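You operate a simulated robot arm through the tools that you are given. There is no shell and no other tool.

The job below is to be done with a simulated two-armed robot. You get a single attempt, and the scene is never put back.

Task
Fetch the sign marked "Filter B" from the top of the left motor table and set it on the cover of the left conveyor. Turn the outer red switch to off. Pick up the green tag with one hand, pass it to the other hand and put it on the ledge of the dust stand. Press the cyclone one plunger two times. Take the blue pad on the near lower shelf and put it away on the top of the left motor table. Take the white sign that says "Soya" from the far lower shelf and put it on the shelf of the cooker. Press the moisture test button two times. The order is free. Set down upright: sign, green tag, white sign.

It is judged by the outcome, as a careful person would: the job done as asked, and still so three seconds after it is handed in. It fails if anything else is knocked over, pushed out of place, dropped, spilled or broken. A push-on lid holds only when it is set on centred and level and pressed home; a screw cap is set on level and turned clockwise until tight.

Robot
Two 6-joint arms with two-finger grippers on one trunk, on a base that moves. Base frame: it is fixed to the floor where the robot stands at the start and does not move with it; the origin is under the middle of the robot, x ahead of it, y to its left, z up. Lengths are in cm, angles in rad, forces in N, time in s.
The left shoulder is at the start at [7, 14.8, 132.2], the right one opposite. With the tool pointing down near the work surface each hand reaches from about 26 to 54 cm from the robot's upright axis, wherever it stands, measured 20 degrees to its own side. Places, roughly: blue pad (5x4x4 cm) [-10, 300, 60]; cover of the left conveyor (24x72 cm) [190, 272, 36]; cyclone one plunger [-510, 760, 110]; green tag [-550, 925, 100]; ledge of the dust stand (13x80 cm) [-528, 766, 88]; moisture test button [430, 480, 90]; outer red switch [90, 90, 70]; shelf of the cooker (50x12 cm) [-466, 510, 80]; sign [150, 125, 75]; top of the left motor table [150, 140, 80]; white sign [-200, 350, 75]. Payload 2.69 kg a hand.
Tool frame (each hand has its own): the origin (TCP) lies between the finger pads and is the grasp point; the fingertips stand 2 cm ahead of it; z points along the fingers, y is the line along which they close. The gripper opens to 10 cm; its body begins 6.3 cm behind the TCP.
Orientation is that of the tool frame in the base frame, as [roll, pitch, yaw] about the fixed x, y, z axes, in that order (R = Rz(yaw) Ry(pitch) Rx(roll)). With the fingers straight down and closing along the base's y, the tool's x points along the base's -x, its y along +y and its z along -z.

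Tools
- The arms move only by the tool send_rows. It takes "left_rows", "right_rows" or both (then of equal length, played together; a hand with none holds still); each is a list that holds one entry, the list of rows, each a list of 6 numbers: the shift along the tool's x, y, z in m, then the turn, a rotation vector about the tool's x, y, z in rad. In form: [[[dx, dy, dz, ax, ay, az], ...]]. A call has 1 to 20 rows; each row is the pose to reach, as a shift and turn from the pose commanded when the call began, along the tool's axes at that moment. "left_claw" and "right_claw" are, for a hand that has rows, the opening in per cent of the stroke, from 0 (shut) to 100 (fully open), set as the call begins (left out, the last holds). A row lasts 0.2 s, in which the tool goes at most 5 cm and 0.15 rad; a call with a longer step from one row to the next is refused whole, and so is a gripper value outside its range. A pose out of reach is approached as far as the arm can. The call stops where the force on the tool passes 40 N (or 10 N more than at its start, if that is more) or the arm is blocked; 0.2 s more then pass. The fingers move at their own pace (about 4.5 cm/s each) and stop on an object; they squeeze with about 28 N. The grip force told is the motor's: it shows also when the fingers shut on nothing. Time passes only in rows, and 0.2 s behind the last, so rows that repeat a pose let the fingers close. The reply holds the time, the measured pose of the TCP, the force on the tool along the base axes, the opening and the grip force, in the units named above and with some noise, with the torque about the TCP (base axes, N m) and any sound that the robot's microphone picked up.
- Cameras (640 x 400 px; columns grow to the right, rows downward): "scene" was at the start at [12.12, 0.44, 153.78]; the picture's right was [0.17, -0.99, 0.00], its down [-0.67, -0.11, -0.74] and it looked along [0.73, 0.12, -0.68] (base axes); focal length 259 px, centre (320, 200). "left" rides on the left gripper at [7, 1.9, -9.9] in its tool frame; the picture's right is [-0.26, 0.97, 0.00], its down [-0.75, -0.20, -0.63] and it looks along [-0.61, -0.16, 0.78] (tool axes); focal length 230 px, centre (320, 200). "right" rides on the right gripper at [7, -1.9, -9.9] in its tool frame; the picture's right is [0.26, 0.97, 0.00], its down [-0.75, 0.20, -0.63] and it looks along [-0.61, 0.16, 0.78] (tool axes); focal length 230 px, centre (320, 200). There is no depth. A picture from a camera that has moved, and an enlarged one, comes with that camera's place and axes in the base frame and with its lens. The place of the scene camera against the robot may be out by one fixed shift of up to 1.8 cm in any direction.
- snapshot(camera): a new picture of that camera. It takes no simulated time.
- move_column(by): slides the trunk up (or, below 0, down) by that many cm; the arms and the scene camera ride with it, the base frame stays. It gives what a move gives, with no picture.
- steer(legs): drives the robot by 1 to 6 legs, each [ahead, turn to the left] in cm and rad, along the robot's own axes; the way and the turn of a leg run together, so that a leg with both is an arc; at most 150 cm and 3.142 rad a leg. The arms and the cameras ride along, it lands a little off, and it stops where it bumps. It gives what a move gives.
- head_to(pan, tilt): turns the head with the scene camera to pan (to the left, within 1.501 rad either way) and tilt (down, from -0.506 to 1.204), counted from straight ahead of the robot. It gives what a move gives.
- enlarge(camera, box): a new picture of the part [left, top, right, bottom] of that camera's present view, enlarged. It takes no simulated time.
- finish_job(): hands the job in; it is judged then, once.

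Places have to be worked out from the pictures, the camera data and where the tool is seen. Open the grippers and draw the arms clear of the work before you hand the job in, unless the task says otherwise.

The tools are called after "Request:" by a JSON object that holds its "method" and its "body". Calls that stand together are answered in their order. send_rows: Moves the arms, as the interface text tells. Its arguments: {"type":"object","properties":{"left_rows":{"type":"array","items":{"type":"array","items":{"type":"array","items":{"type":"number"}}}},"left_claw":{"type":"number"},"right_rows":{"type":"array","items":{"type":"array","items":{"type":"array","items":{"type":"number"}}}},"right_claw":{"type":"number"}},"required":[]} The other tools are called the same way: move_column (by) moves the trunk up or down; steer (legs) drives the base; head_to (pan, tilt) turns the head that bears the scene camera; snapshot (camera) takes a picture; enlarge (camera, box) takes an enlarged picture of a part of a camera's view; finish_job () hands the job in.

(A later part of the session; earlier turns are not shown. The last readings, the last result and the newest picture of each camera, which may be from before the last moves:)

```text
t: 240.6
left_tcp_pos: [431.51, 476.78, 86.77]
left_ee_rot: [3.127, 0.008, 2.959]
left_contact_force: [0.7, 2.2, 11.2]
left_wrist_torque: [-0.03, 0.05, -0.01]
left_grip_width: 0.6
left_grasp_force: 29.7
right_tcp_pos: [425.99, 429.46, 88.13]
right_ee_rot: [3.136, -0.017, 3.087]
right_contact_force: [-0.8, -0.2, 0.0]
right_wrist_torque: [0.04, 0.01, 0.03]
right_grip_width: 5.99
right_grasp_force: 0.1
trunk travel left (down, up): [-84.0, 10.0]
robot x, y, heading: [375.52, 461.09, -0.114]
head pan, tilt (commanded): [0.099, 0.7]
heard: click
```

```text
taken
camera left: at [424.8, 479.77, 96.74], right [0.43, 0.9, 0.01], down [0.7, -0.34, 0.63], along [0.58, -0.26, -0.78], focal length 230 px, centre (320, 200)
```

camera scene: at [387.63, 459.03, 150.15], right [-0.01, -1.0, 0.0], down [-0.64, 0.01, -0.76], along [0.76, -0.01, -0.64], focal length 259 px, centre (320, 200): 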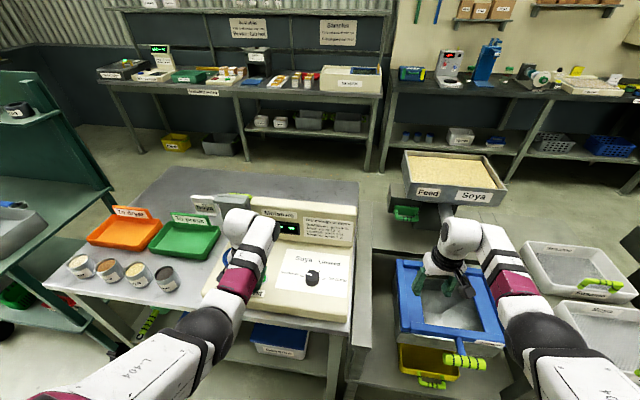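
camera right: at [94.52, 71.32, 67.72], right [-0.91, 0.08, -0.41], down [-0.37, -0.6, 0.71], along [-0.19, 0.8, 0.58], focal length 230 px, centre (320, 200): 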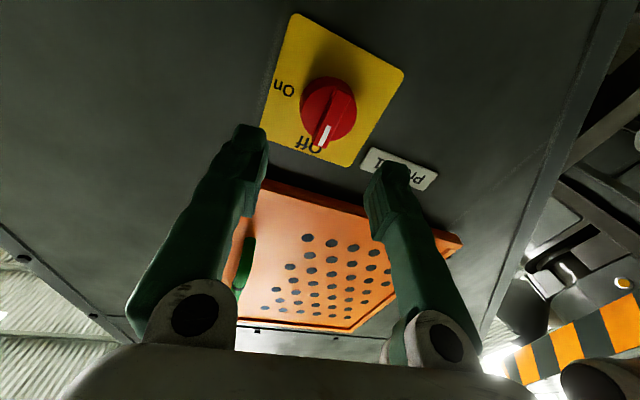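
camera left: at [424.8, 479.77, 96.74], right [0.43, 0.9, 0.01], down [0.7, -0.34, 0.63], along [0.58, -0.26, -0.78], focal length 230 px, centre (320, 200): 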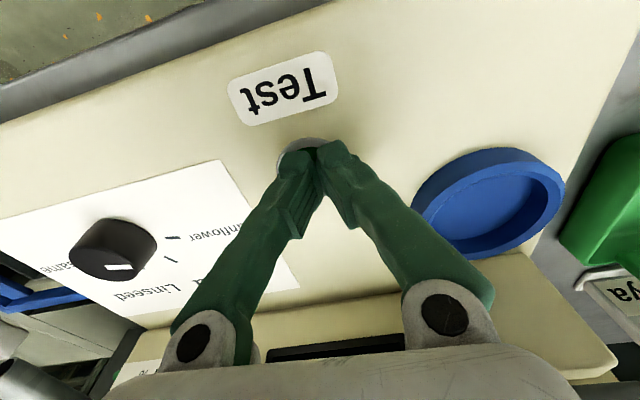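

A click was heard: first press. I lift fully off the button.

Request:
{"method": "send_rows", "body": {"left_rows": [[[0, 0, -0.006, 0, 0, 0], [0, 0, -0.012, 0, 0, 0], [0, 0, -0.018, 0, 0, 0], [0, 0, -0.018, 0, 0, 0], [0, 0, -0.018, 0, 0, 0]]], "left_claw": 0}}

Request:
{"method": "snapshot", "body": {"camera": "left"}}

```text
t: 241.8
left_tcp_pos: [431.68, 476.69, 88.32]
left_ee_rot: [3.131, 0.001, 2.959]
left_contact_force: [-0.6, -0.6, 0.1]
left_wrist_torque: [0.01, 0.0, -0.02]
left_grip_width: 0.01
left_grasp_force: 30.0
right_tcp_pos: [426.01, 429.41, 87.9]
right_ee_rot: [3.138, -0.019, 3.088]
right_contact_force: [0.4, -0.2, 0.7]
right_wrist_torque: [0.02, 0.01, -0.03]
right_grip_width: 6.0
right_grasp_force: 0.2
trunk travel left (down, up): [-84.0, 10.0]
robot x, y, heading: [375.29, 460.62, -0.118]
head pan, tilt (commanded): [0.099, 0.7]
```

```text
taken
camera left: at [424.84, 479.7, 98.33], right [0.43, 0.9, 0.01], down [0.7, -0.34, 0.63], along [0.57, -0.26, -0.78], focal length 230 px, centre (320, 200)
```

left: 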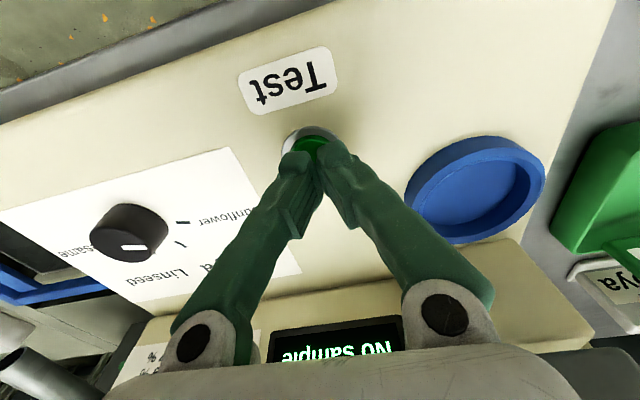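

The display now reads "No Sample" and the button is released. I press a second time the same way.

Request:
{"method": "send_rows", "body": {"left_rows": [[[0, -0.002, 0.006, 0, 0, 0], [0, -0.003, 0.01, 0, 0, 0], [0, -0.003, 0.013, 0, 0, 0], [0, -0.003, 0.016, 0, 0, 0], [0, -0.003, 0.018, 0, 0, 0]]], "left_claw": 0}}

```text
t: 243.0
left_tcp_pos: [431.45, 476.44, 86.7]
left_ee_rot: [3.129, 0.008, 2.957]
left_contact_force: [2.3, 0.9, 12.8]
left_wrist_torque: [0.0, -0.01, 0.0]
left_grip_width: 0.6
left_grasp_force: 29.4
right_tcp_pos: [425.92, 429.43, 88.12]
right_ee_rot: [3.137, -0.018, 3.088]
right_contact_force: [0.3, -0.1, 0.2]
right_wrist_torque: [-0.01, 0.01, 0.0]
right_grip_width: 5.99
right_grasp_force: 0.0
trunk travel left (down, up): [-84.0, 10.0]
robot x, y, heading: [375.47, 460.67, -0.119]
head pan, tilt (commanded): [0.099, 0.7]
heard: click
```

Second click heard. I lift straight up off the button and check.

Request:
{"method": "send_rows", "body": {"left_rows": [[[0, 0, -0.01, 0, 0, 0], [0, 0, -0.03, 0, 0, 0], [0, 0, -0.06, 0, 0, 0], [0, 0, -0.08, 0, 0, 0], [0, 0, -0.08, 0, 0, 0]]], "left_claw": 0}}

Request:
{"method": "snapshot", "body": {"camera": "left"}}

Request:
{"method": "snapshot", "body": {"camera": "scene"}}

```text
t: 244.2
left_tcp_pos: [431.48, 476.17, 94.65]
left_ee_rot: [3.131, 0.003, 2.957]
left_contact_force: [-0.7, 0.0, -0.5]
left_wrist_torque: [-0.04, 0.01, 0.01]
left_grip_width: 0.0
left_grasp_force: 29.4
right_tcp_pos: [426.11, 429.48, 87.98]
right_ee_rot: [3.138, -0.02, 3.087]
right_contact_force: [-0.3, 0.4, 0.0]
right_wrist_torque: [-0.01, 0.01, 0.01]
right_grip_width: 6.01
right_grasp_force: 0.1
trunk travel left (down, up): [-84.0, 10.0]
robot x, y, heading: [375.44, 460.84, -0.116]
head pan, tilt (commanded): [0.099, 0.7]
```

```text
taken
camera left: at [424.78, 479.36, 104.61], right [0.43, 0.9, 0.01], down [0.7, -0.34, 0.63], along [0.57, -0.26, -0.78], focal length 230 px, centre (320, 200)
```

left: 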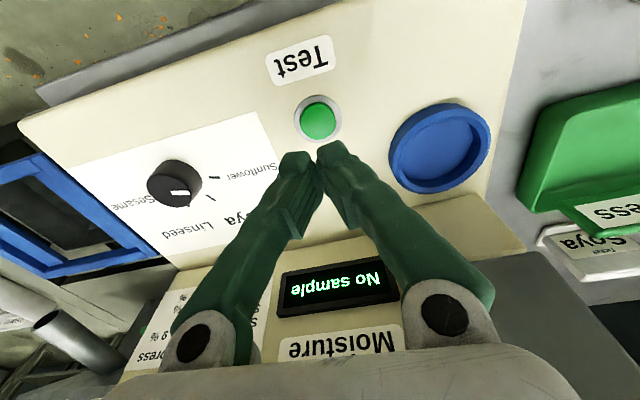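

```text
taken
camera scene: at [387.64, 459.07, 150.15], right [-0.02, -1.0, 0.0], down [-0.64, 0.01, -0.76], along [0.76, -0.01, -0.64], focal length 259 px, centre (320, 200)
```

scene: 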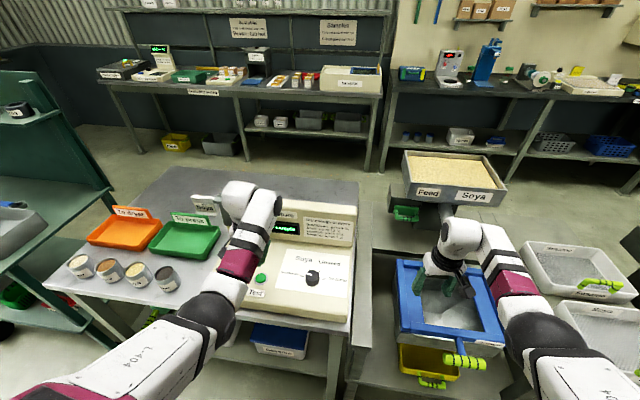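

Both presses are done and the display shows "No sample". I raise the trunk, back away a little and turn right to head for the shelves in the west.

Request:
{"method": "move_column", "body": {"by": 10}}

Request:
{"method": "steer", "body": {"legs": [[-8, 0], [0, -2.24]]}}

Request:
{"method": "head_to", "body": {"pan": 0.0, "tilt": 0.3}}

Request:
{"method": "snapshot", "body": {"camera": "scene"}}

```text
t: 245.5
left_tcp_pos: [431.47, 476.34, 104.48]
left_ee_rot: [3.131, 0.001, 2.958]
left_contact_force: [0.8, 0.7, 0.7]
left_wrist_torque: [-0.01, 0.01, -0.02]
left_grip_width: 0.02
left_grasp_force: 29.4
right_tcp_pos: [425.97, 429.45, 98.04]
right_ee_rot: [3.141, -0.019, 3.087]
right_contact_force: [0.0, 0.2, -1.0]
right_wrist_torque: [0.0, 0.01, 0.02]
right_grip_width: 6.01
right_grasp_force: 0.0
trunk travel left (down, up): [-94.0, 0.0]
robot x, y, heading: [375.39, 460.69, -0.117]
head pan, tilt (commanded): [0.099, 0.7]
```

```text
t: 251.9
left_tcp_pos: [344.47, 407.77, 104.48]
left_ee_rot: [3.129, 0.001, 0.715]
left_contact_force: [-0.3, 0.6, -0.1]
left_wrist_torque: [-0.02, 0.02, 0.02]
left_grip_width: 0.0
left_grasp_force: 29.2
right_tcp_pos: [311.21, 441.32, 98.03]
right_ee_rot: [3.138, -0.019, 0.843]
right_contact_force: [1.2, 0.0, -0.3]
right_wrist_torque: [0.02, -0.02, 0.03]
right_grip_width: 6.02
right_grasp_force: 0.0
trunk travel left (down, up): [-94.0, 0.0]
robot x, y, heading: [367.35, 461.79, -2.358]
head pan, tilt (commanded): [0.099, 0.7]
```

```text
t: 252.8
left_tcp_pos: [344.35, 407.95, 104.54]
left_ee_rot: [3.13, 0.001, 0.715]
left_contact_force: [0.4, 0.2, 0.1]
left_wrist_torque: [0.02, -0.06, 0.01]
left_grip_width: 0.0
left_grasp_force: 29.7
right_tcp_pos: [311.15, 441.43, 98.07]
right_ee_rot: [3.138, -0.019, 0.843]
right_contact_force: [0.0, 0.2, 0.2]
right_wrist_torque: [-0.04, 0.01, 0.03]
right_grip_width: 6.0
right_grasp_force: 0.1
trunk travel left (down, up): [-94.0, 0.0]
robot x, y, heading: [367.2, 461.73, -2.363]
head pan, tilt (commanded): [0.0, 0.3]
```

```text
taken
camera scene: at [356.02, 450.55, 163.75], right [-0.71, 0.71, 0.0], down [0.21, 0.21, -0.95], along [-0.68, -0.67, -0.3], focal length 259 px, centre (320, 200)
```

scene: 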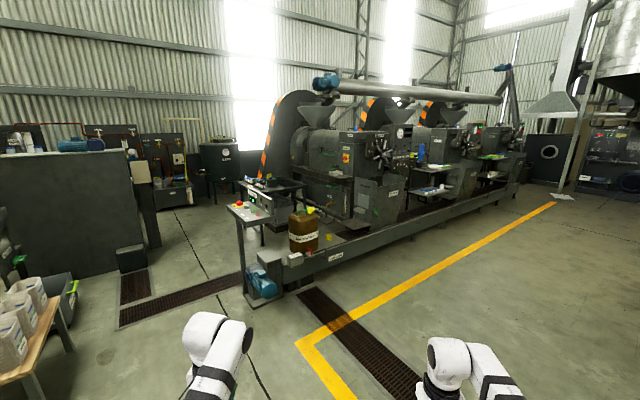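

A clear view: the press row with the long conveyor runs west, with small shelves between the presses. I drive west along the open floor north of the conveyor.

Request:
{"method": "steer", "body": {"legs": [[0, -0.56], [150, 0], [150, 0]]}}

Request:
{"method": "head_to", "body": {"pan": 0.6, "tilt": 0.4}}

Request:
{"method": "snapshot", "body": {"camera": "scene"}}

```text
t: 268.8
left_tcp_pos: [26.76, 359.39, 104.63]
left_ee_rot: [3.129, 0.001, 0.164]
left_contact_force: [0.3, 0.1, 0.2]
left_wrist_torque: [-0.01, 0.03, -0.02]
left_grip_width: 0.0
left_grasp_force: 29.7
right_tcp_pos: [15.63, 405.35, 98.01]
right_ee_rot: [3.139, -0.019, 0.294]
right_contact_force: [0.7, -0.3, -0.1]
right_wrist_torque: [-0.02, -0.02, -0.02]
right_grip_width: 6.01
right_grasp_force: 0.1
trunk travel left (down, up): [-94.0, 0.0]
robot x, y, heading: [74.31, 393.21, -2.909]
head pan, tilt (commanded): [0.0, 0.3]
```

```text
t: 269.8
left_tcp_pos: [26.6, 359.47, 104.55]
left_ee_rot: [3.131, 0.003, 0.164]
left_contact_force: [0.5, -0.5, 1.2]
left_wrist_torque: [-0.01, 0.0, 0.03]
left_grip_width: 0.02
left_grasp_force: 29.8
right_tcp_pos: [15.71, 405.39, 97.99]
right_ee_rot: [3.136, -0.02, 0.294]
right_contact_force: [0.2, -0.4, -0.3]
right_wrist_torque: [0.01, 0.02, -0.01]
right_grip_width: 6.02
right_grasp_force: 0.0
trunk travel left (down, up): [-94.0, 0.0]
robot x, y, heading: [73.93, 393.27, -2.909]
head pan, tilt (commanded): [0.6, 0.4]
```

```text
taken
camera scene: at [61.93, 384.32, 162.83], right [-0.74, 0.67, 0.0], down [0.26, 0.29, -0.92], along [-0.62, -0.68, -0.39], focal length 259 px, centre (320, 200)
```

scene: 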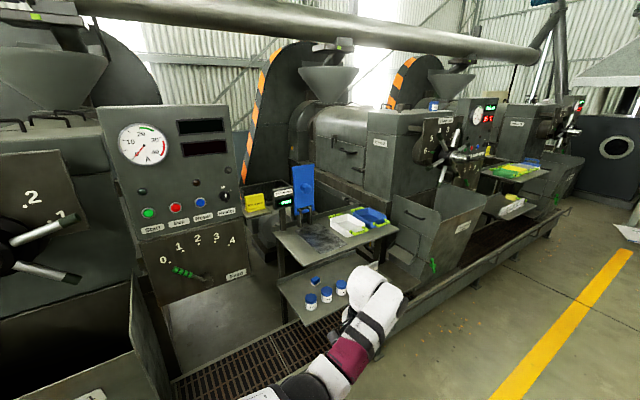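

Between the presses stands a two-tier stand; its lower shelf has blue-lidded jars and something blue. I zoom in.

Request:
{"method": "enlarge", "body": {"camera": "scene", "box": [240, 170, 420, 330]}}

Request:
{"method": "enlarge", "body": {"camera": "scene", "box": [270, 255, 370, 335]}}

```text
2.50 times, centred on (330, 250) of scene
camera zoom: at [61.93, 384.32, 162.83], right [-0.74, 0.67, 0.0], down [0.26, 0.29, -0.92], along [-0.62, -0.68, -0.39], focal length 647 px, centre (295, 75)
```

zoom: 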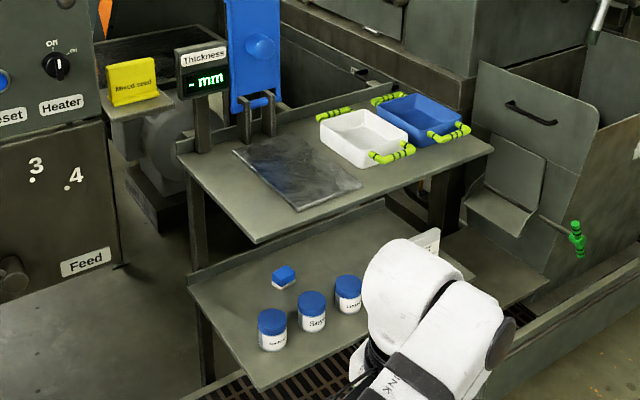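

```text
5.00 times, centred on (320, 295) of scene
camera zoom: at [61.93, 384.32, 162.83], right [-0.74, 0.67, 0.0], down [0.26, 0.29, -0.92], along [-0.62, -0.68, -0.39], focal length 1293 px, centre (320, -275)
```

zoom: 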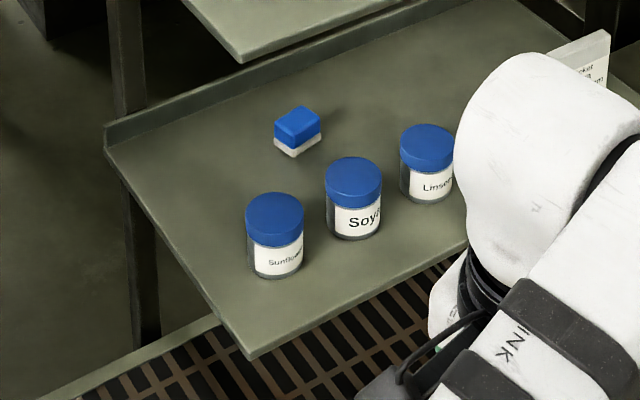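

The blue pad is a small block on the lower shelf at about [-16, 295], behind a row of jars and under the upper shelf. I'll reach in over the jars with the left hand rolled so its camera is on top; I test that wrist roll here in free space.

Request:
{"method": "send_rows", "body": {"left_rows": [[[0, 0, 0, 0, 0, -0.15], [0, 0, 0, 0, 0, -0.3], [0, 0, 0, 0, 0, -0.45], [0, 0, 0, 0, 0, -0.6], [0, 0, 0, 0, 0, -0.75], [0, 0, 0, 0, 0, -0.9], [0, 0, 0, 0, 0, -1.05], [0, 0, 0, 0, 0, -1.2], [0, 0, 0, 0, 0, -1.35], [0, 0, 0, 0, 0, -1.5]]], "left_claw": 70}}

Request:
{"method": "send_rows", "body": {"left_rows": [[[0, 0, 0, 0, 0, -0.15], [0, 0, 0, 0, 0, -0.3], [0, 0, 0, 0, 0, -0.45], [0, 0, 0, 0, 0, -0.6], [0, 0, 0, 0, 0, -0.75], [0, 0, 0, 0, 0, -0.9], [0, 0, 0, 0, 0, -1.05], [0, 0, 0, 0, 0, -1.2], [0, 0, 0, 0, 0, -1.35], [0, 0, 0, 0, 0, -1.5], [0, 0, 0, 0, 0, -1.64]]], "left_claw": 70}}

Request:
{"method": "snapshot", "body": {"camera": "scene"}}

```text
t: 272.0
left_tcp_pos: [26.59, 359.4, 104.51]
left_ee_rot: [-3.14, 0.013, 1.667]
left_contact_force: [-0.3, -0.2, 0.1]
left_wrist_torque: [0.01, -0.03, 0.0]
left_grip_width: 7.0
left_grasp_force: 0.1
right_tcp_pos: [15.66, 405.27, 97.98]
right_ee_rot: [3.138, -0.02, 0.294]
right_contact_force: [-0.1, -0.7, -0.3]
right_wrist_torque: [0.02, 0.02, -0.02]
right_grip_width: 5.98
right_grasp_force: 0.1
trunk travel left (down, up): [-94.0, 0.0]
robot x, y, heading: [74.7, 393.41, -2.906]
head pan, tilt (commanded): [0.6, 0.4]
```

```text
t: 274.4
left_tcp_pos: [26.63, 358.65, 104.21]
left_ee_rot: [-3.127, 0.003, 3.053]
left_contact_force: [-0.3, -1.1, -0.2]
left_wrist_torque: [0.0, -0.05, -0.02]
left_grip_width: 7.0
left_grasp_force: 0.0
left hand out of reach, approached as far as the arm can: row 10, 11
right_tcp_pos: [15.84, 405.32, 97.98]
right_ee_rot: [3.135, -0.019, 0.294]
right_contact_force: [-0.3, 0.1, 0.1]
right_wrist_torque: [-0.01, 0.01, -0.02]
right_grip_width: 5.99
right_grasp_force: 0.1
trunk travel left (down, up): [-94.0, 0.0]
robot x, y, heading: [74.17, 393.6, -2.907]
head pan, tilt (commanded): [0.6, 0.4]
```

```text
taken
camera scene: at [61.96, 384.33, 162.84], right [-0.74, 0.67, 0.0], down [0.26, 0.29, -0.92], along [-0.62, -0.68, -0.39], focal length 259 px, centre (320, 200)
```

scene: 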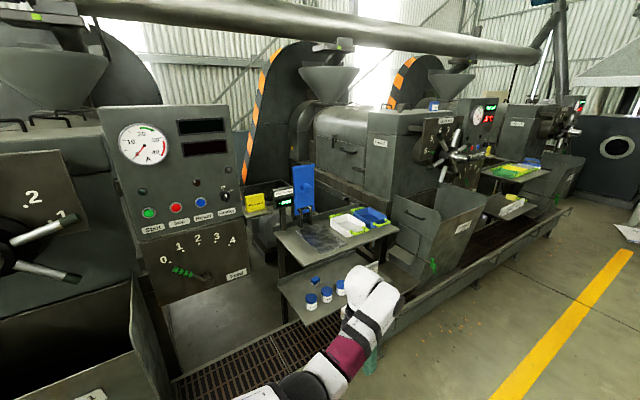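

Rolling stops just short of half a turn, which is awkward. I'll instead use the normal roll with only a slight tilt, so I roll the wrist back.

Request:
{"method": "send_rows", "body": {"left_rows": [[[0, 0, 0, 0, 0, 0.148], [0, 0, 0, 0, 0, 0.296], [0, 0, 0, 0, 0, 0.444], [0, 0, 0, 0, 0, 0.592], [0, 0, 0, 0, 0, 0.74], [0, 0, 0, 0, 0, 0.888], [0, 0, 0, 0, 0, 1.036], [0, 0, 0, 0, 0, 1.184], [0, 0, 0, 0, 0, 1.332], [0, 0, 0, 0, 0, 1.48]]], "left_claw": 70}}

Request:
{"method": "send_rows", "body": {"left_rows": [[[0, 0, 0, 0, 0, 0.148], [0, 0, 0, 0, 0, 0.296], [0, 0, 0, 0, 0, 0.444], [0, 0, 0, 0, 0, 0.592], [0, 0, 0, 0, 0, 0.74], [0, 0, 0, 0, 0, 0.888], [0, 0, 0, 0, 0, 1.036], [0, 0, 0, 0, 0, 1.184], [0, 0, 0, 0, 0, 1.332], [0, 0, 0, 0, 0, 1.41]]], "left_claw": 70}}

Request:
{"method": "move_column", "body": {"by": -40}}

Request:
{"method": "head_to", "body": {"pan": 0.6, "tilt": 0.35}}

Request:
{"method": "snapshot", "body": {"camera": "scene"}}

Request:
{"method": "enlarge", "body": {"camera": "scene", "box": [240, 120, 440, 260]}}

```text
t: 276.6
left_tcp_pos: [26.56, 358.55, 104.23]
left_ee_rot: [-3.141, 0.013, 1.571]
left_contact_force: [0.8, -0.7, 0.3]
left_wrist_torque: [-0.02, 0.02, 0.03]
left_grip_width: 7.02
left_grasp_force: 0.1
right_tcp_pos: [15.79, 405.28, 97.97]
right_ee_rot: [3.137, -0.017, 0.294]
right_contact_force: [0.2, 0.4, 0.0]
right_wrist_torque: [-0.01, -0.01, 0.03]
right_grip_width: 5.99
right_grasp_force: 0.2
trunk travel left (down, up): [-94.0, 0.0]
robot x, y, heading: [74.18, 393.44, -2.91]
head pan, tilt (commanded): [0.6, 0.4]
```

```text
t: 278.8
left_tcp_pos: [26.67, 358.57, 104.22]
left_ee_rot: [3.128, 0.002, 0.16]
left_contact_force: [-0.5, 0.6, 0.7]
left_wrist_torque: [-0.02, 0.0, -0.02]
left_grip_width: 6.96
left_grasp_force: 0.0
right_tcp_pos: [15.72, 405.33, 97.93]
right_ee_rot: [3.137, -0.02, 0.294]
right_contact_force: [0.4, -0.3, 0.8]
right_wrist_torque: [-0.02, -0.03, 0.0]
right_grip_width: 6.02
right_grasp_force: 0.1
trunk travel left (down, up): [-94.0, 0.0]
robot x, y, heading: [74.21, 393.2, -2.905]
head pan, tilt (commanded): [0.6, 0.4]
```

```text
t: 282.6
left_tcp_pos: [26.68, 358.56, 64.25]
left_ee_rot: [3.127, 0.001, 0.161]
left_contact_force: [-0.1, 0.2, 0.0]
left_wrist_torque: [-0.02, 0.0, 0.01]
left_grip_width: 6.99
left_grasp_force: 0.1
right_tcp_pos: [15.73, 405.5, 57.99]
right_ee_rot: [3.138, -0.02, 0.295]
right_contact_force: [0.3, 0.3, 0.3]
right_wrist_torque: [-0.01, -0.02, 0.01]
right_grip_width: 6.02
right_grasp_force: 0.0
trunk travel left (down, up): [-54.0, 40.0]
robot x, y, heading: [74.01, 393.14, -2.906]
head pan, tilt (commanded): [0.6, 0.4]
```

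```text
t: 283.3
left_tcp_pos: [26.74, 358.65, 64.26]
left_ee_rot: [3.128, 0.003, 0.163]
left_contact_force: [0.1, -0.6, -0.8]
left_wrist_torque: [0.03, 0.01, 0.02]
left_grip_width: 7.0
left_grasp_force: 0.0
right_tcp_pos: [15.82, 405.36, 58.0]
right_ee_rot: [3.137, -0.02, 0.293]
right_contact_force: [-0.5, 0.3, 0.8]
right_wrist_torque: [-0.01, -0.01, -0.01]
right_grip_width: 5.99
right_grasp_force: 0.2
trunk travel left (down, up): [-54.0, 40.0]
robot x, y, heading: [74.2, 393.54, -2.909]
head pan, tilt (commanded): [0.6, 0.351]
```

```text
taken
camera scene: at [61.93, 384.27, 123.29], right [-0.74, 0.67, 0.0], down [0.23, 0.25, -0.94], along [-0.63, -0.7, -0.34], focal length 259 px, centre (320, 200)
```

scene: 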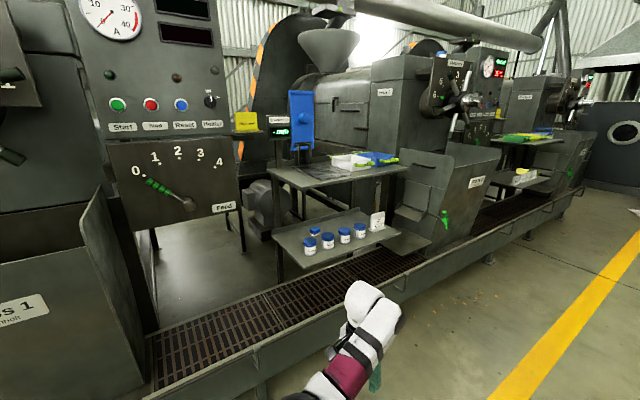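

```text
2.86 times, centred on (340, 190) of scene
camera zoom: at [61.93, 384.27, 123.29], right [-0.74, 0.67, 0.0], down [0.23, 0.25, -0.94], along [-0.63, -0.7, -0.34], focal length 739 px, centre (263, 229)
```

zoom: 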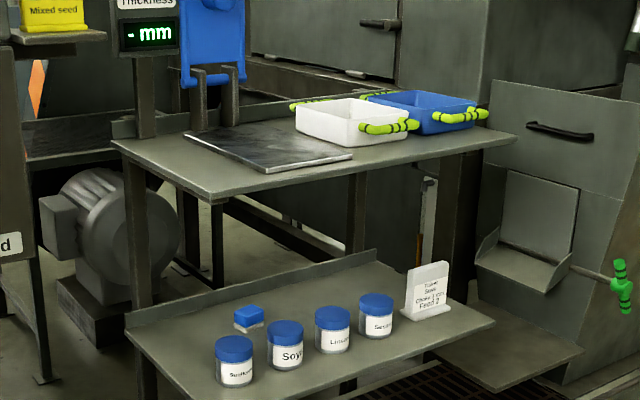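

The view from lower down gives better geometry: the lower shelf is at z≈63, the upper at z≈95, jars (tops z≈70) stand in front of the pad at about [-13.4, 297]. I test rolling the left wrist the other way, so its camera ends on top for reaching in under the upper shelf.

Request:
{"method": "send_rows", "body": {"left_rows": [[[0, 0, 0, 0, 0, 0.15], [0, 0, 0, 0, 0, 0.3], [0, 0, 0, 0, 0, 0.45], [0, 0, 0, 0, 0, 0.6], [0, 0, 0, 0, 0, 0.75], [0, 0, 0, 0, 0, 0.9], [0, 0, 0, 0, 0, 1.05], [0, 0, 0, 0, 0, 1.2], [0, 0, 0, 0, 0, 1.35], [0, 0, 0, 0, 0, 1.5]]], "left_claw": 70}}

Request:
{"method": "send_rows", "body": {"left_rows": [[[0, 0, 0, 0, 0, 0.15], [0, 0, 0, 0, 0, 0.3], [0, 0, 0, 0, 0, 0.45], [0, 0, 0, 0, 0, 0.6], [0, 0, 0, 0, 0, 0.75], [0, 0, 0, 0, 0, 0.9], [0, 0, 0, 0, 0, 1.05], [0, 0, 0, 0, 0, 1.2], [0, 0, 0, 0, 0, 1.35], [0, 0, 0, 0, 0, 1.5], [0, 0, 0, 0, 0, 1.64]]], "left_claw": 70}}

```text
t: 285.5
left_tcp_pos: [26.59, 358.63, 64.15]
left_ee_rot: [3.139, -0.012, -1.342]
left_contact_force: [0.0, 0.4, -0.1]
left_wrist_torque: [0.03, -0.02, -0.03]
left_grip_width: 7.01
left_grasp_force: 0.1
right_tcp_pos: [15.78, 405.25, 57.98]
right_ee_rot: [3.138, -0.02, 0.293]
right_contact_force: [-0.1, -0.6, -0.8]
right_wrist_torque: [-0.01, 0.01, 0.0]
right_grip_width: 6.03
right_grasp_force: 0.1
trunk travel left (down, up): [-54.0, 40.0]
robot x, y, heading: [74.42, 393.35, -2.907]
head pan, tilt (commanded): [0.6, 0.351]
```

```text
t: 287.9
left_tcp_pos: [26.74, 358.58, 64.29]
left_ee_rot: [-3.129, -0.003, -2.971]
left_contact_force: [0.0, 0.2, -0.1]
left_wrist_torque: [0.0, -0.02, 0.0]
left_grip_width: 7.02
left_grasp_force: 0.1
right_tcp_pos: [15.8, 405.41, 58.0]
right_ee_rot: [3.137, -0.021, 0.296]
right_contact_force: [-0.1, 0.5, -0.7]
right_wrist_torque: [0.03, -0.04, -0.01]
right_grip_width: 5.98
right_grasp_force: 0.1
trunk travel left (down, up): [-54.0, 40.0]
robot x, y, heading: [74.46, 393.34, -2.907]
head pan, tilt (commanded): [0.6, 0.351]
```

The full half-turn works in this direction, so the left camera will be on top. I now pitch the left tool forward to nearly level at z≈77 and raise the right hand high out of the way, here in free space.

Request:
{"method": "send_rows", "body": {"left_rows": [[[0.008, 0.007, -0.0127, 0, 0.13, 0], [0.016, 0.014, -0.0254, 0, 0.26, 0], [0.024, 0.021, -0.0381, 0, 0.39, 0], [0.032, 0.028, -0.0508, 0, 0.52, 0], [0.04, 0.035, -0.0635, 0, 0.65, 0], [0.048, 0.042, -0.0762, 0, 0.78, 0], [0.056, 0.049, -0.0889, 0, 0.91, 0], [0.064, 0.056, -0.1016, 0, 1.04, 0], [0.072, 0.063, -0.1143, 0, 1.17, 0], [0.08, 0.07, -0.127, 0, 1.3, 0], [0.08, 0.07, -0.127, 0, 1.3, 0], [0.08, 0.07, -0.127, 0, 1.3, 0], [0.08, 0.07, -0.127, 0, 1.3, 0], [0.08, 0.07, -0.127, 0, 1.3, 0], [0.08, 0.07, -0.127, 0, 1.3, 0], [0.08, 0.07, -0.127, 0, 1.3, 0]]], "left_claw": 70, "right_rows": [[[-0.005, 0, -0.048, 0, -0.1047, 0], [-0.01, 0, -0.096, 0, -0.2094, 0], [-0.02, 0, -0.144, 0, -0.3141, 0], [-0.03, 0, -0.192, 0, -0.4188, 0], [-0.04, 0, -0.24, 0, -0.5235, 0], [-0.045, 0, -0.288, 0, -0.6282, 0], [-0.05, 0, -0.336, 0, -0.7329, 0], [-0.05, 0, -0.384, 0, -0.8376, 0], [-0.05, 0, -0.432, 0, -0.9423, 0], [-0.045, 0, -0.48, 0, -1.047, 0], [-0.04, 0, -0.528, 0, -1.1517, 0], [-0.03, 0, -0.576, 0, -1.2564, 0], [-0.02, 0, -0.624, 0, -1.3611, 0], [-0.01, 0, -0.672, 0, -1.4658, 0], [0, 0, -0.72, 0, -1.5705, 0], [0, 0, -0.72, 0, -1.5705, 0]]]}}

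Request:
{"method": "snapshot", "body": {"camera": "scene"}}

Request:
{"method": "snapshot", "body": {"camera": "left"}}

```text
t: 291.3
left_tcp_pos: [15.2, 364.36, 75.96]
left_ee_rot: [-3.089, -1.302, -3.012]
left_contact_force: [0.0, -0.6, -0.1]
left_wrist_torque: [0.0, 0.02, 0.01]
left_grip_width: 6.99
left_grasp_force: 0.1
left hand out of reach, approached as far as the arm can: row 3, 4, 5, 6, 7, 8, 9, 10, 11, 12, 13, 14, 15, 16
right_tcp_pos: [7.77, 408.93, 135.51]
right_ee_rot: [3.012, 1.55, 0.166]
right_contact_force: [-0.7, -0.2, -0.5]
right_wrist_torque: [0.0, 0.03, 0.02]
right_grip_width: 5.96
right_grasp_force: 0.0
right hand out of reach, approached as far as the arm can: row 1, 2, 3, 4, 5, 6, 7, 8, 9, 10, 11, 12, 13, 14, 15, 16
trunk travel left (down, up): [-54.0, 40.0]
robot x, y, heading: [74.07, 393.46, -2.905]
head pan, tilt (commanded): [0.6, 0.351]
```

```text
taken
camera scene: at [61.84, 384.3, 123.28], right [-0.74, 0.67, 0.0], down [0.23, 0.25, -0.94], along [-0.63, -0.7, -0.34], focal length 259 px, centre (320, 200)
```

scene: 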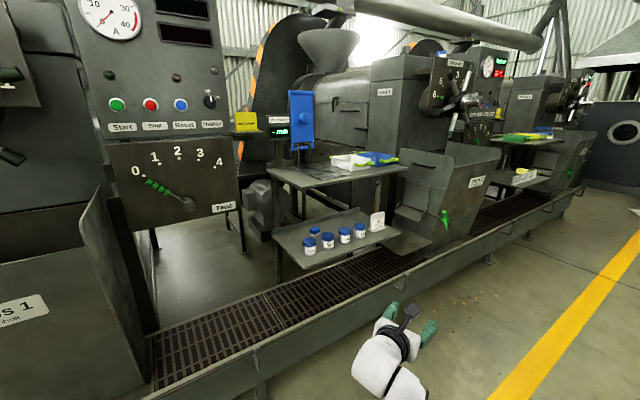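

```text
taken
camera left: at [22.31, 367.74, 85.4], right [-0.1, 0.96, -0.26], down [0.83, -0.06, -0.55], along [-0.55, -0.27, -0.79], focal length 230 px, centre (320, 200)
```

left: 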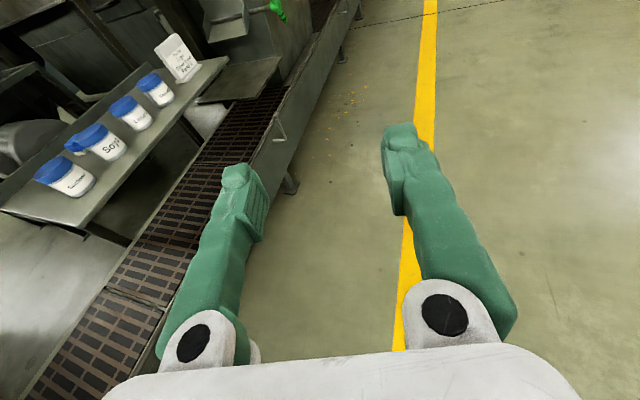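

The left camera is now on top and the hand is level; the right hand is high. I drive to a standoff north of the stand and turn to face it squarely.

Request:
{"method": "steer", "body": {"legs": [[0, -0.371], [85, 0], [0, 1.542]]}}

Request:
{"method": "head_to", "body": {"pan": 0.0, "tilt": 0.5}}

Request:
{"method": "snapshot", "body": {"camera": "scene"}}

Request:
{"method": "snapshot", "body": {"camera": "left"}}

```text
t: 300.7
left_tcp_pos: [-6.48, 339.31, 76.16]
left_ee_rot: [-3.096, -1.306, -1.84]
left_contact_force: [0.2, 0.9, 0.3]
left_wrist_torque: [0.0, 0.04, -0.02]
left_grip_width: 6.97
left_grasp_force: 0.1
right_tcp_pos: [-50.26, 349.78, 135.49]
right_ee_rot: [3.04, 1.55, 1.363]
right_contact_force: [0.0, 0.0, -0.3]
right_wrist_torque: [0.0, -0.02, 0.0]
right_grip_width: 5.99
right_grasp_force: 0.1
trunk travel left (down, up): [-54.0, 40.0]
robot x, y, heading: [-10.42, 404.47, -1.74]
head pan, tilt (commanded): [0.6, 0.351]
```

```text
t: 301.7
left_tcp_pos: [-6.52, 339.23, 76.27]
left_ee_rot: [-3.092, -1.304, -1.845]
left_contact_force: [0.4, 0.5, 0.5]
left_wrist_torque: [-0.01, 0.02, 0.01]
left_grip_width: 7.0
left_grasp_force: 0.1
right_tcp_pos: [-50.36, 349.61, 135.49]
right_ee_rot: [3.042, 1.55, 1.366]
right_contact_force: [1.0, 0.4, -0.2]
right_wrist_torque: [0.0, 0.0, 0.02]
right_grip_width: 5.99
right_grasp_force: 0.0
trunk travel left (down, up): [-54.0, 40.0]
robot x, y, heading: [-9.97, 404.59, -1.739]
head pan, tilt (commanded): [0.0, 0.499]
```

```text
taken
camera scene: at [-13.52, 389.87, 121.92], right [-0.99, 0.17, 0.0], down [0.08, 0.47, -0.88], along [-0.15, -0.87, -0.48], focal length 259 px, centre (320, 200)
```

scene: 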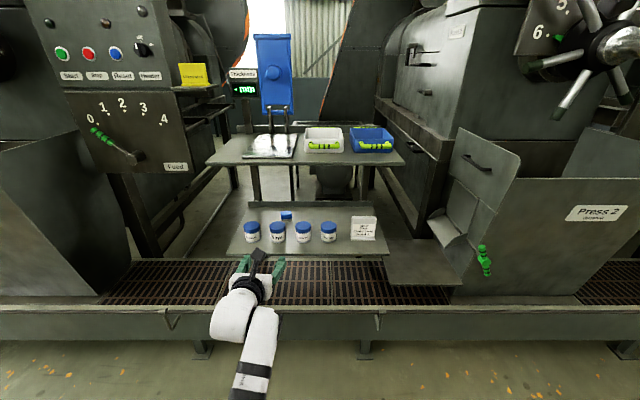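

```text
taken
camera left: at [-6.85, 347.21, 85.6], right [-0.92, 0.28, -0.26], down [0.38, 0.74, -0.56], along [0.04, -0.61, -0.79], focal length 230 px, centre (320, 200)
```

left: 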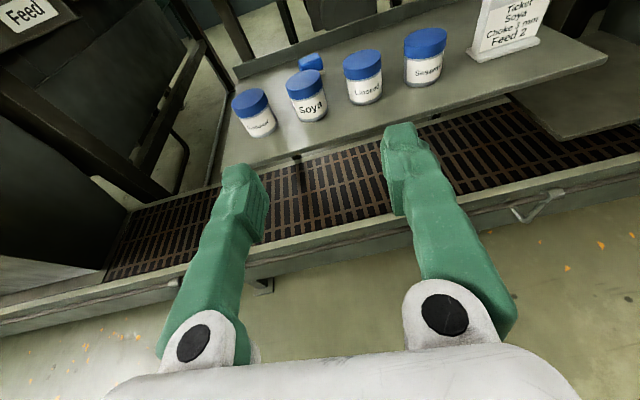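

The frontal view shows the pad between and behind the "Soya" and "Linseed" jars. I zoom in to fix positions.

Request:
{"method": "enlarge", "body": {"camera": "scene", "box": [200, 140, 420, 270]}}

Request:
{"method": "enlarge", "body": {"camera": "left", "box": [220, 20, 460, 150]}}

```text
2.91 times, centred on (310, 205) of scene
camera zoom: at [-13.52, 389.87, 121.92], right [-0.99, 0.17, 0.0], down [0.08, 0.47, -0.88], along [-0.15, -0.87, -0.48], focal length 752 px, centre (349, 186)
```

zoom: 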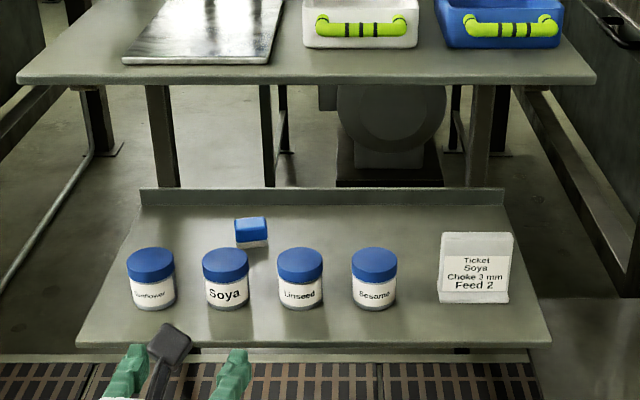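

```text
2.67 times, centred on (340, 85) of left
camera zoom: at [-6.85, 347.21, 85.6], right [-0.92, 0.28, -0.26], down [0.38, 0.74, -0.56], along [0.04, -0.61, -0.79], focal length 614 px, centre (267, 507)
```

zoom: 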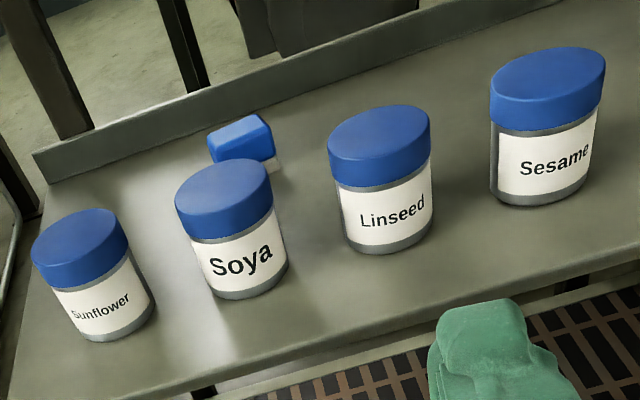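

Pad centre is about [-15.2, 296.5], nearly straight ahead of the hand. The hand passes between the jar tops (z≈70) and the upper shelf (underside ≈92). I drive 28 cm and check.

Request:
{"method": "steer", "body": {"legs": [[28, 0]]}}

Request:
{"method": "snapshot", "body": {"camera": "left"}}

Request:
{"method": "snapshot", "body": {"camera": "scene"}}

```text
t: 303.6
left_tcp_pos: [-11.22, 311.59, 76.25]
left_ee_rot: [-3.093, -1.307, -1.844]
left_contact_force: [0.5, 0.1, -0.3]
left_wrist_torque: [0.0, -0.01, 0.02]
left_grip_width: 7.02
left_grasp_force: 0.1
right_tcp_pos: [-55.0, 322.09, 135.54]
right_ee_rot: [3.042, 1.55, 1.367]
right_contact_force: [0.3, 0.5, 0.1]
right_wrist_torque: [0.02, -0.01, -0.03]
right_grip_width: 5.99
right_grasp_force: 0.1
trunk travel left (down, up): [-54.0, 40.0]
robot x, y, heading: [-14.97, 377.12, -1.738]
head pan, tilt (commanded): [0.0, 0.499]
```

```text
taken
camera left: at [-11.63, 319.6, 85.61], right [-0.92, 0.28, -0.26], down [0.38, 0.74, -0.56], along [0.04, -0.61, -0.79], focal length 230 px, centre (320, 200)
```

left: 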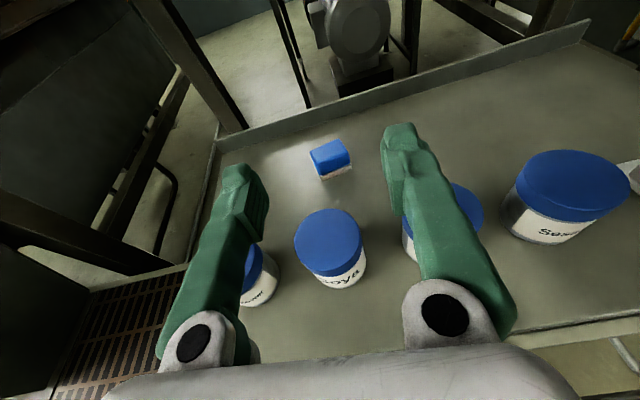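

```text
taken
camera scene: at [-18.23, 362.27, 121.92], right [-0.99, 0.17, 0.0], down [0.08, 0.47, -0.88], along [-0.15, -0.87, -0.48], focal length 259 px, centre (320, 200)
```

scene: 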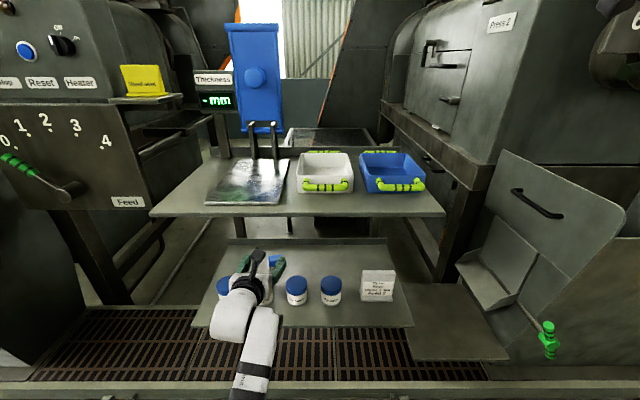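

The hand is above the jars with clearance. I zoom the left camera on the pad.

Request:
{"method": "enlarge", "body": {"camera": "left", "box": [260, 110, 400, 200]}}

Request:
{"method": "enlarge", "body": {"camera": "scene", "box": [150, 200, 440, 340]}}

```text
4.44 times, centred on (330, 155) of left
camera zoom: at [-11.63, 319.6, 85.61], right [-0.92, 0.28, -0.26], down [0.38, 0.74, -0.56], along [0.04, -0.61, -0.79], focal length 1022 px, centre (276, 400)
```

zoom: 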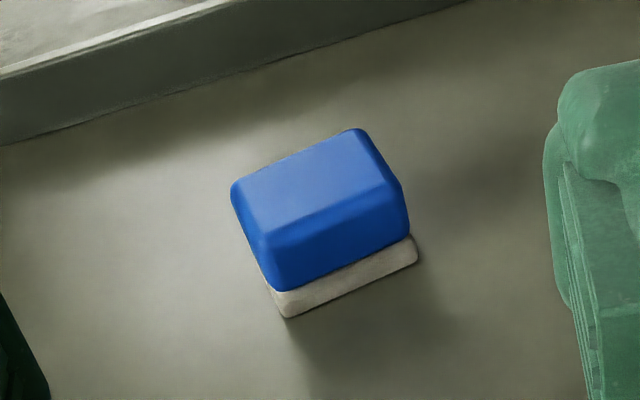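

```text
2.21 times, centred on (295, 270) of scene
camera zoom: at [-18.23, 362.27, 121.92], right [-0.99, 0.17, 0.0], down [0.08, 0.47, -0.88], along [-0.15, -0.87, -0.48], focal length 571 px, centre (375, 46)
```

zoom: 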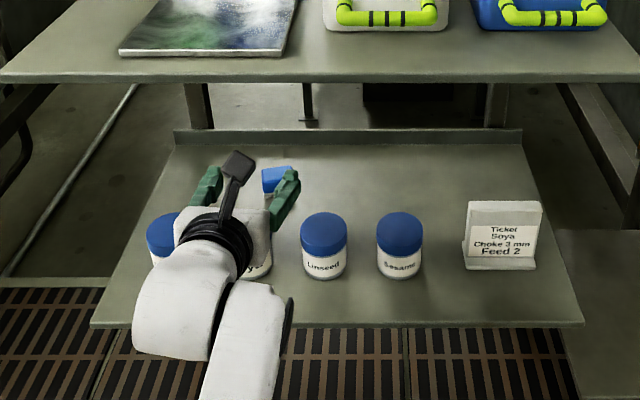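

Using the arm camera's two views, the jar tops are at z≈67.5 and the shelf at z≈60.3; the pad's centre is about [-14.5, 295]. I lower the trunk 2 cm for more headroom and drive the last 15 cm.

Request:
{"method": "move_column", "body": {"by": -2}}

Request:
{"method": "steer", "body": {"legs": [[15, 0]]}}

Request:
{"method": "snapshot", "body": {"camera": "left"}}

Request:
{"method": "snapshot", "body": {"camera": "scene"}}

```text
t: 304.3
left_tcp_pos: [-11.26, 311.47, 74.24]
left_ee_rot: [-3.091, -1.306, -1.847]
left_contact_force: [0.6, -0.1, -0.1]
left_wrist_torque: [0.0, 0.01, -0.03]
left_grip_width: 7.01
left_grasp_force: 0.1
right_tcp_pos: [-54.85, 322.26, 133.52]
right_ee_rot: [3.046, 1.552, 1.368]
right_contact_force: [0.0, 0.2, -0.1]
right_wrist_torque: [-0.03, 0.03, -0.05]
right_grip_width: 6.02
right_grasp_force: 0.1
trunk travel left (down, up): [-52.0, 42.0]
robot x, y, heading: [-14.64, 376.94, -1.742]
head pan, tilt (commanded): [0.0, 0.499]
```

```text
t: 305.7
left_tcp_pos: [-13.72, 296.84, 74.37]
left_ee_rot: [-3.089, -1.308, -1.845]
left_contact_force: [-0.4, -0.5, -0.3]
left_wrist_torque: [-0.01, 0.0, -0.01]
left_grip_width: 6.98
left_grasp_force: 0.1
right_tcp_pos: [-57.43, 307.62, 133.57]
right_ee_rot: [3.046, 1.552, 1.37]
right_contact_force: [0.0, -0.1, 0.5]
right_wrist_torque: [0.02, 0.0, 0.01]
right_grip_width: 6.01
right_grasp_force: 0.1
trunk travel left (down, up): [-52.0, 42.0]
robot x, y, heading: [-17.46, 362.21, -1.738]
head pan, tilt (commanded): [0.0, 0.499]
```

```text
taken
camera left: at [-14.15, 304.94, 83.65], right [-0.92, 0.28, -0.26], down [0.38, 0.74, -0.56], along [0.04, -0.62, -0.79], focal length 230 px, centre (320, 200)
```

left: 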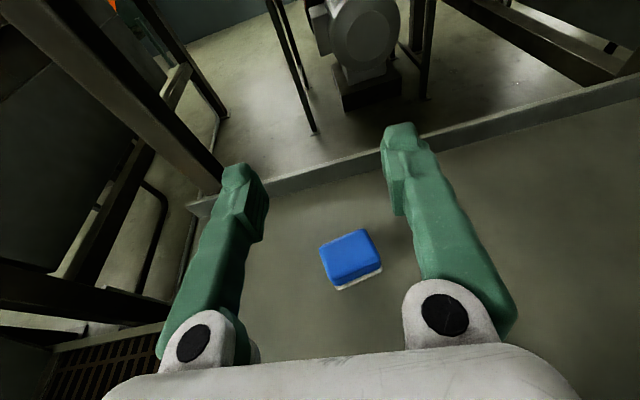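

```text
taken
camera scene: at [-20.73, 347.63, 119.93], right [-0.99, 0.17, 0.0], down [0.08, 0.47, -0.88], along [-0.15, -0.87, -0.48], focal length 259 px, centre (320, 200)
```

scene: 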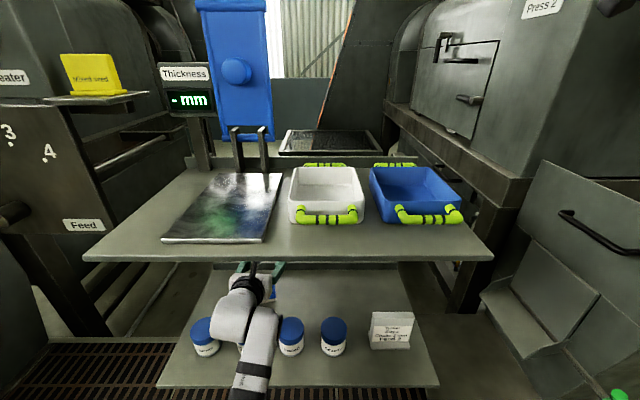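

The open fingers are around the pad's place from above. I lower the hand and pitch it down together, keeping the wrist under the upper shelf, stopping about 1.5 cm high to check.

Request:
{"method": "send_rows", "body": {"left_rows": [[[-0.0113, 0.0006, 0.0038, 0, -0.0756, 0], [-0.0226, 0.0012, 0.0077, 0, -0.1512, 0], [-0.0339, 0.0018, 0.0115, 0, -0.2268, 0], [-0.0452, 0.0024, 0.0154, 0, -0.3024, 0], [-0.0565, 0.003, 0.0192, 0, -0.378, 0], [-0.0678, 0.0036, 0.0231, 0, -0.4536, 0], [-0.0791, 0.0042, 0.0269, 0, -0.5292, 0], [-0.0904, 0.0048, 0.0308, 0, -0.605, 0], [-0.0904, 0.0048, 0.0308, 0, -0.605, 0]]], "left_claw": 70}}

Request:
{"method": "snapshot", "body": {"camera": "left"}}

Request:
{"method": "snapshot", "body": {"camera": "scene"}}

```text
t: 307.7
left_tcp_pos: [-14.26, 296.4, 64.65]
left_ee_rot: [-3.124, -0.702, -1.809]
left_contact_force: [-0.6, -0.3, -0.5]
left_wrist_torque: [0.01, 0.0, 0.01]
left_grip_width: 6.98
left_grasp_force: 0.0
right_tcp_pos: [-57.56, 307.57, 133.49]
right_ee_rot: [3.044, 1.551, 1.368]
right_contact_force: [0.1, -1.3, -0.5]
right_wrist_torque: [0.01, 0.0, -0.03]
right_grip_width: 6.0
right_grasp_force: 0.0
trunk travel left (down, up): [-52.0, 42.0]
robot x, y, heading: [-17.1, 362.09, -1.742]
head pan, tilt (commanded): [0.0, 0.499]
```

```text
taken
camera left: at [-16.17, 297.88, 76.82], right [-0.9, 0.41, -0.18], down [0.42, 0.91, 0.0], along [0.16, -0.07, -0.98], focal length 230 px, centre (320, 200)
```

left: 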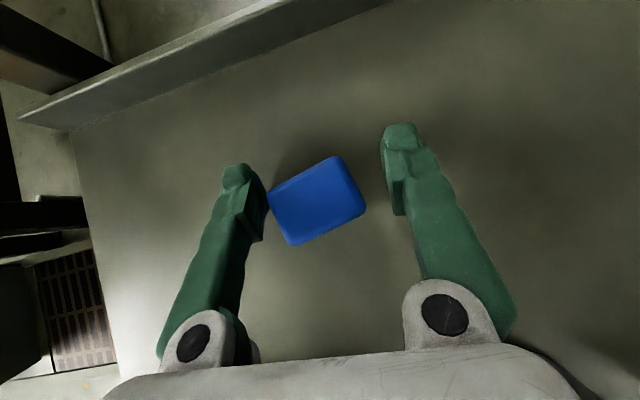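

```text
taken
camera scene: at [-20.74, 347.61, 119.92], right [-0.99, 0.17, 0.0], down [0.08, 0.47, -0.88], along [-0.15, -0.87, -0.48], focal length 259 px, centre (320, 200)
```

scene: 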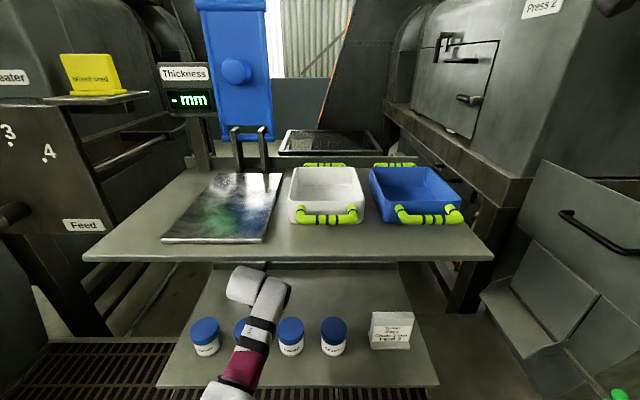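

The pad lies between the fingers, turned about 0.2 rad relative to them. I yaw the hand to match and lower 1.3 cm more.

Request:
{"method": "send_rows", "body": {"left_rows": [[[-0.002, 0, 0.0025, 0.032, 0, -0.038], [-0.0042, 0, 0.005, 0.065, 0, -0.077], [-0.0063, 0, 0.0075, 0.097, 0, -0.115], [-0.0084, 0, 0.0099, 0.129, 0, -0.153], [-0.0084, 0, 0.0099, 0.129, 0, -0.153]]], "left_claw": 70}}

Request:
{"method": "snapshot", "body": {"camera": "left"}}

```text
t: 308.9
left_tcp_pos: [-14.25, 296.53, 64.25]
left_ee_rot: [-3.128, -0.72, -1.605]
left_contact_force: [3.2, 13.0, 27.9]
left_wrist_torque: [0.23, 1.11, -0.63]
left_grip_width: 7.0
left_grasp_force: 0.2
right_tcp_pos: [-57.33, 308.4, 134.05]
right_ee_rot: [2.975, 1.559, 1.297]
right_contact_force: [-0.4, -0.7, 0.1]
right_wrist_torque: [0.01, 0.01, -0.01]
right_grip_width: 6.0
right_grasp_force: 0.1
trunk travel left (down, up): [-52.0, 42.0]
robot x, y, heading: [-17.18, 362.6, -1.741]
head pan, tilt (commanded): [0.0, 0.499]
```

```text
taken
camera left: at [-16.4, 298.02, 76.31], right [-0.96, 0.22, -0.18], down [0.23, 0.97, -0.02], along [0.17, -0.06, -0.98], focal length 230 px, centre (320, 200)
```

left: 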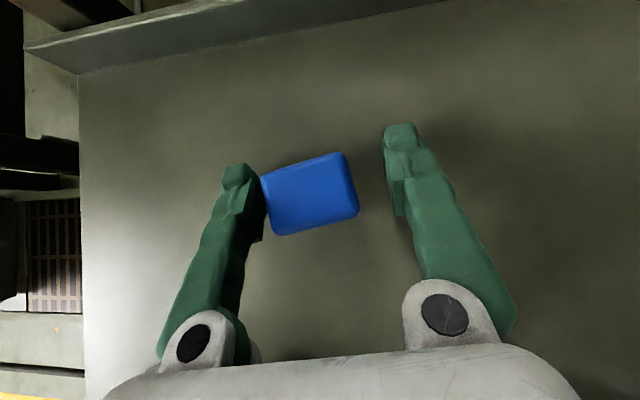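

The fingertips touch the shelf (28 N at z=64.3). I lift 3 mm and close on the pad.

Request:
{"method": "send_rows", "body": {"left_rows": [[[0.0045, 0, -0.0055, 0, 0, 0], [0.0045, 0, -0.0055, 0, 0, 0]]], "left_claw": 70}}

Request:
{"method": "send_rows", "body": {"left_rows": [[[0, 0, 0, 0, 0, 0], [0, 0, 0, 0, 0, 0], [0, 0, 0, 0, 0, 0], [0, 0, 0, 0, 0, 0], [0, 0, 0, 0, 0, 0]]], "left_claw": 0}}

Request:
{"method": "snapshot", "body": {"camera": "left"}}

```text
t: 309.5
left_tcp_pos: [-14.32, 296.59, 64.29]
left_ee_rot: [-3.125, -0.706, -1.606]
left_contact_force: [1.5, 5.9, 13.2]
left_wrist_torque: [0.14, 0.53, -0.27]
left_grip_width: 7.04
left_grasp_force: 0.6
right_tcp_pos: [-57.57, 308.04, 133.7]
right_ee_rot: [3.009, 1.556, 1.335]
right_contact_force: [1.2, 0.0, 0.5]
right_wrist_torque: [0.01, 0.04, -0.01]
right_grip_width: 6.0
right_grasp_force: 0.2
trunk travel left (down, up): [-52.0, 42.0]
robot x, y, heading: [-17.37, 362.62, -1.74]
head pan, tilt (commanded): [0.0, 0.499]
```

```text
t: 310.7
left_tcp_pos: [-14.12, 296.54, 64.22]
left_ee_rot: [-3.124, -0.71, -1.606]
left_contact_force: [5.5, -1.5, 12.9]
left_wrist_torque: [-0.03, 0.18, 0.04]
left_grip_width: 4.46
left_grasp_force: 27.9
right_tcp_pos: [-57.29, 307.9, 133.77]
right_ee_rot: [3.085, 1.555, 1.407]
right_contact_force: [-0.2, -0.7, 0.5]
right_wrist_torque: [-0.01, 0.01, -0.01]
right_grip_width: 5.98
right_grasp_force: 0.0
trunk travel left (down, up): [-52.0, 42.0]
robot x, y, heading: [-17.26, 362.63, -1.74]
head pan, tilt (commanded): [0.0, 0.499]
```

```text
taken
camera left: at [-16.28, 297.69, 76.4], right [-0.96, 0.22, -0.18], down [0.23, 0.97, -0.01], along [0.17, -0.05, -0.98], focal length 230 px, centre (320, 200)
```

left: 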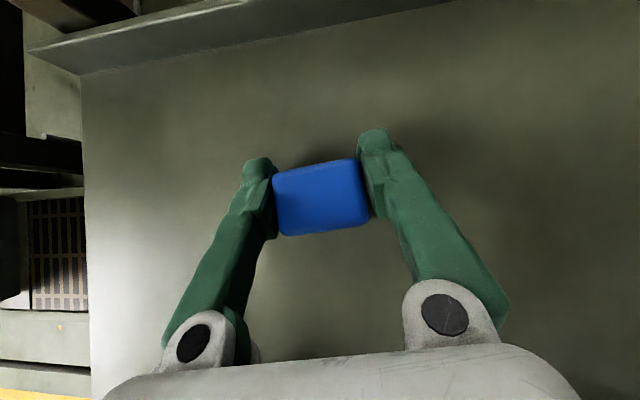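

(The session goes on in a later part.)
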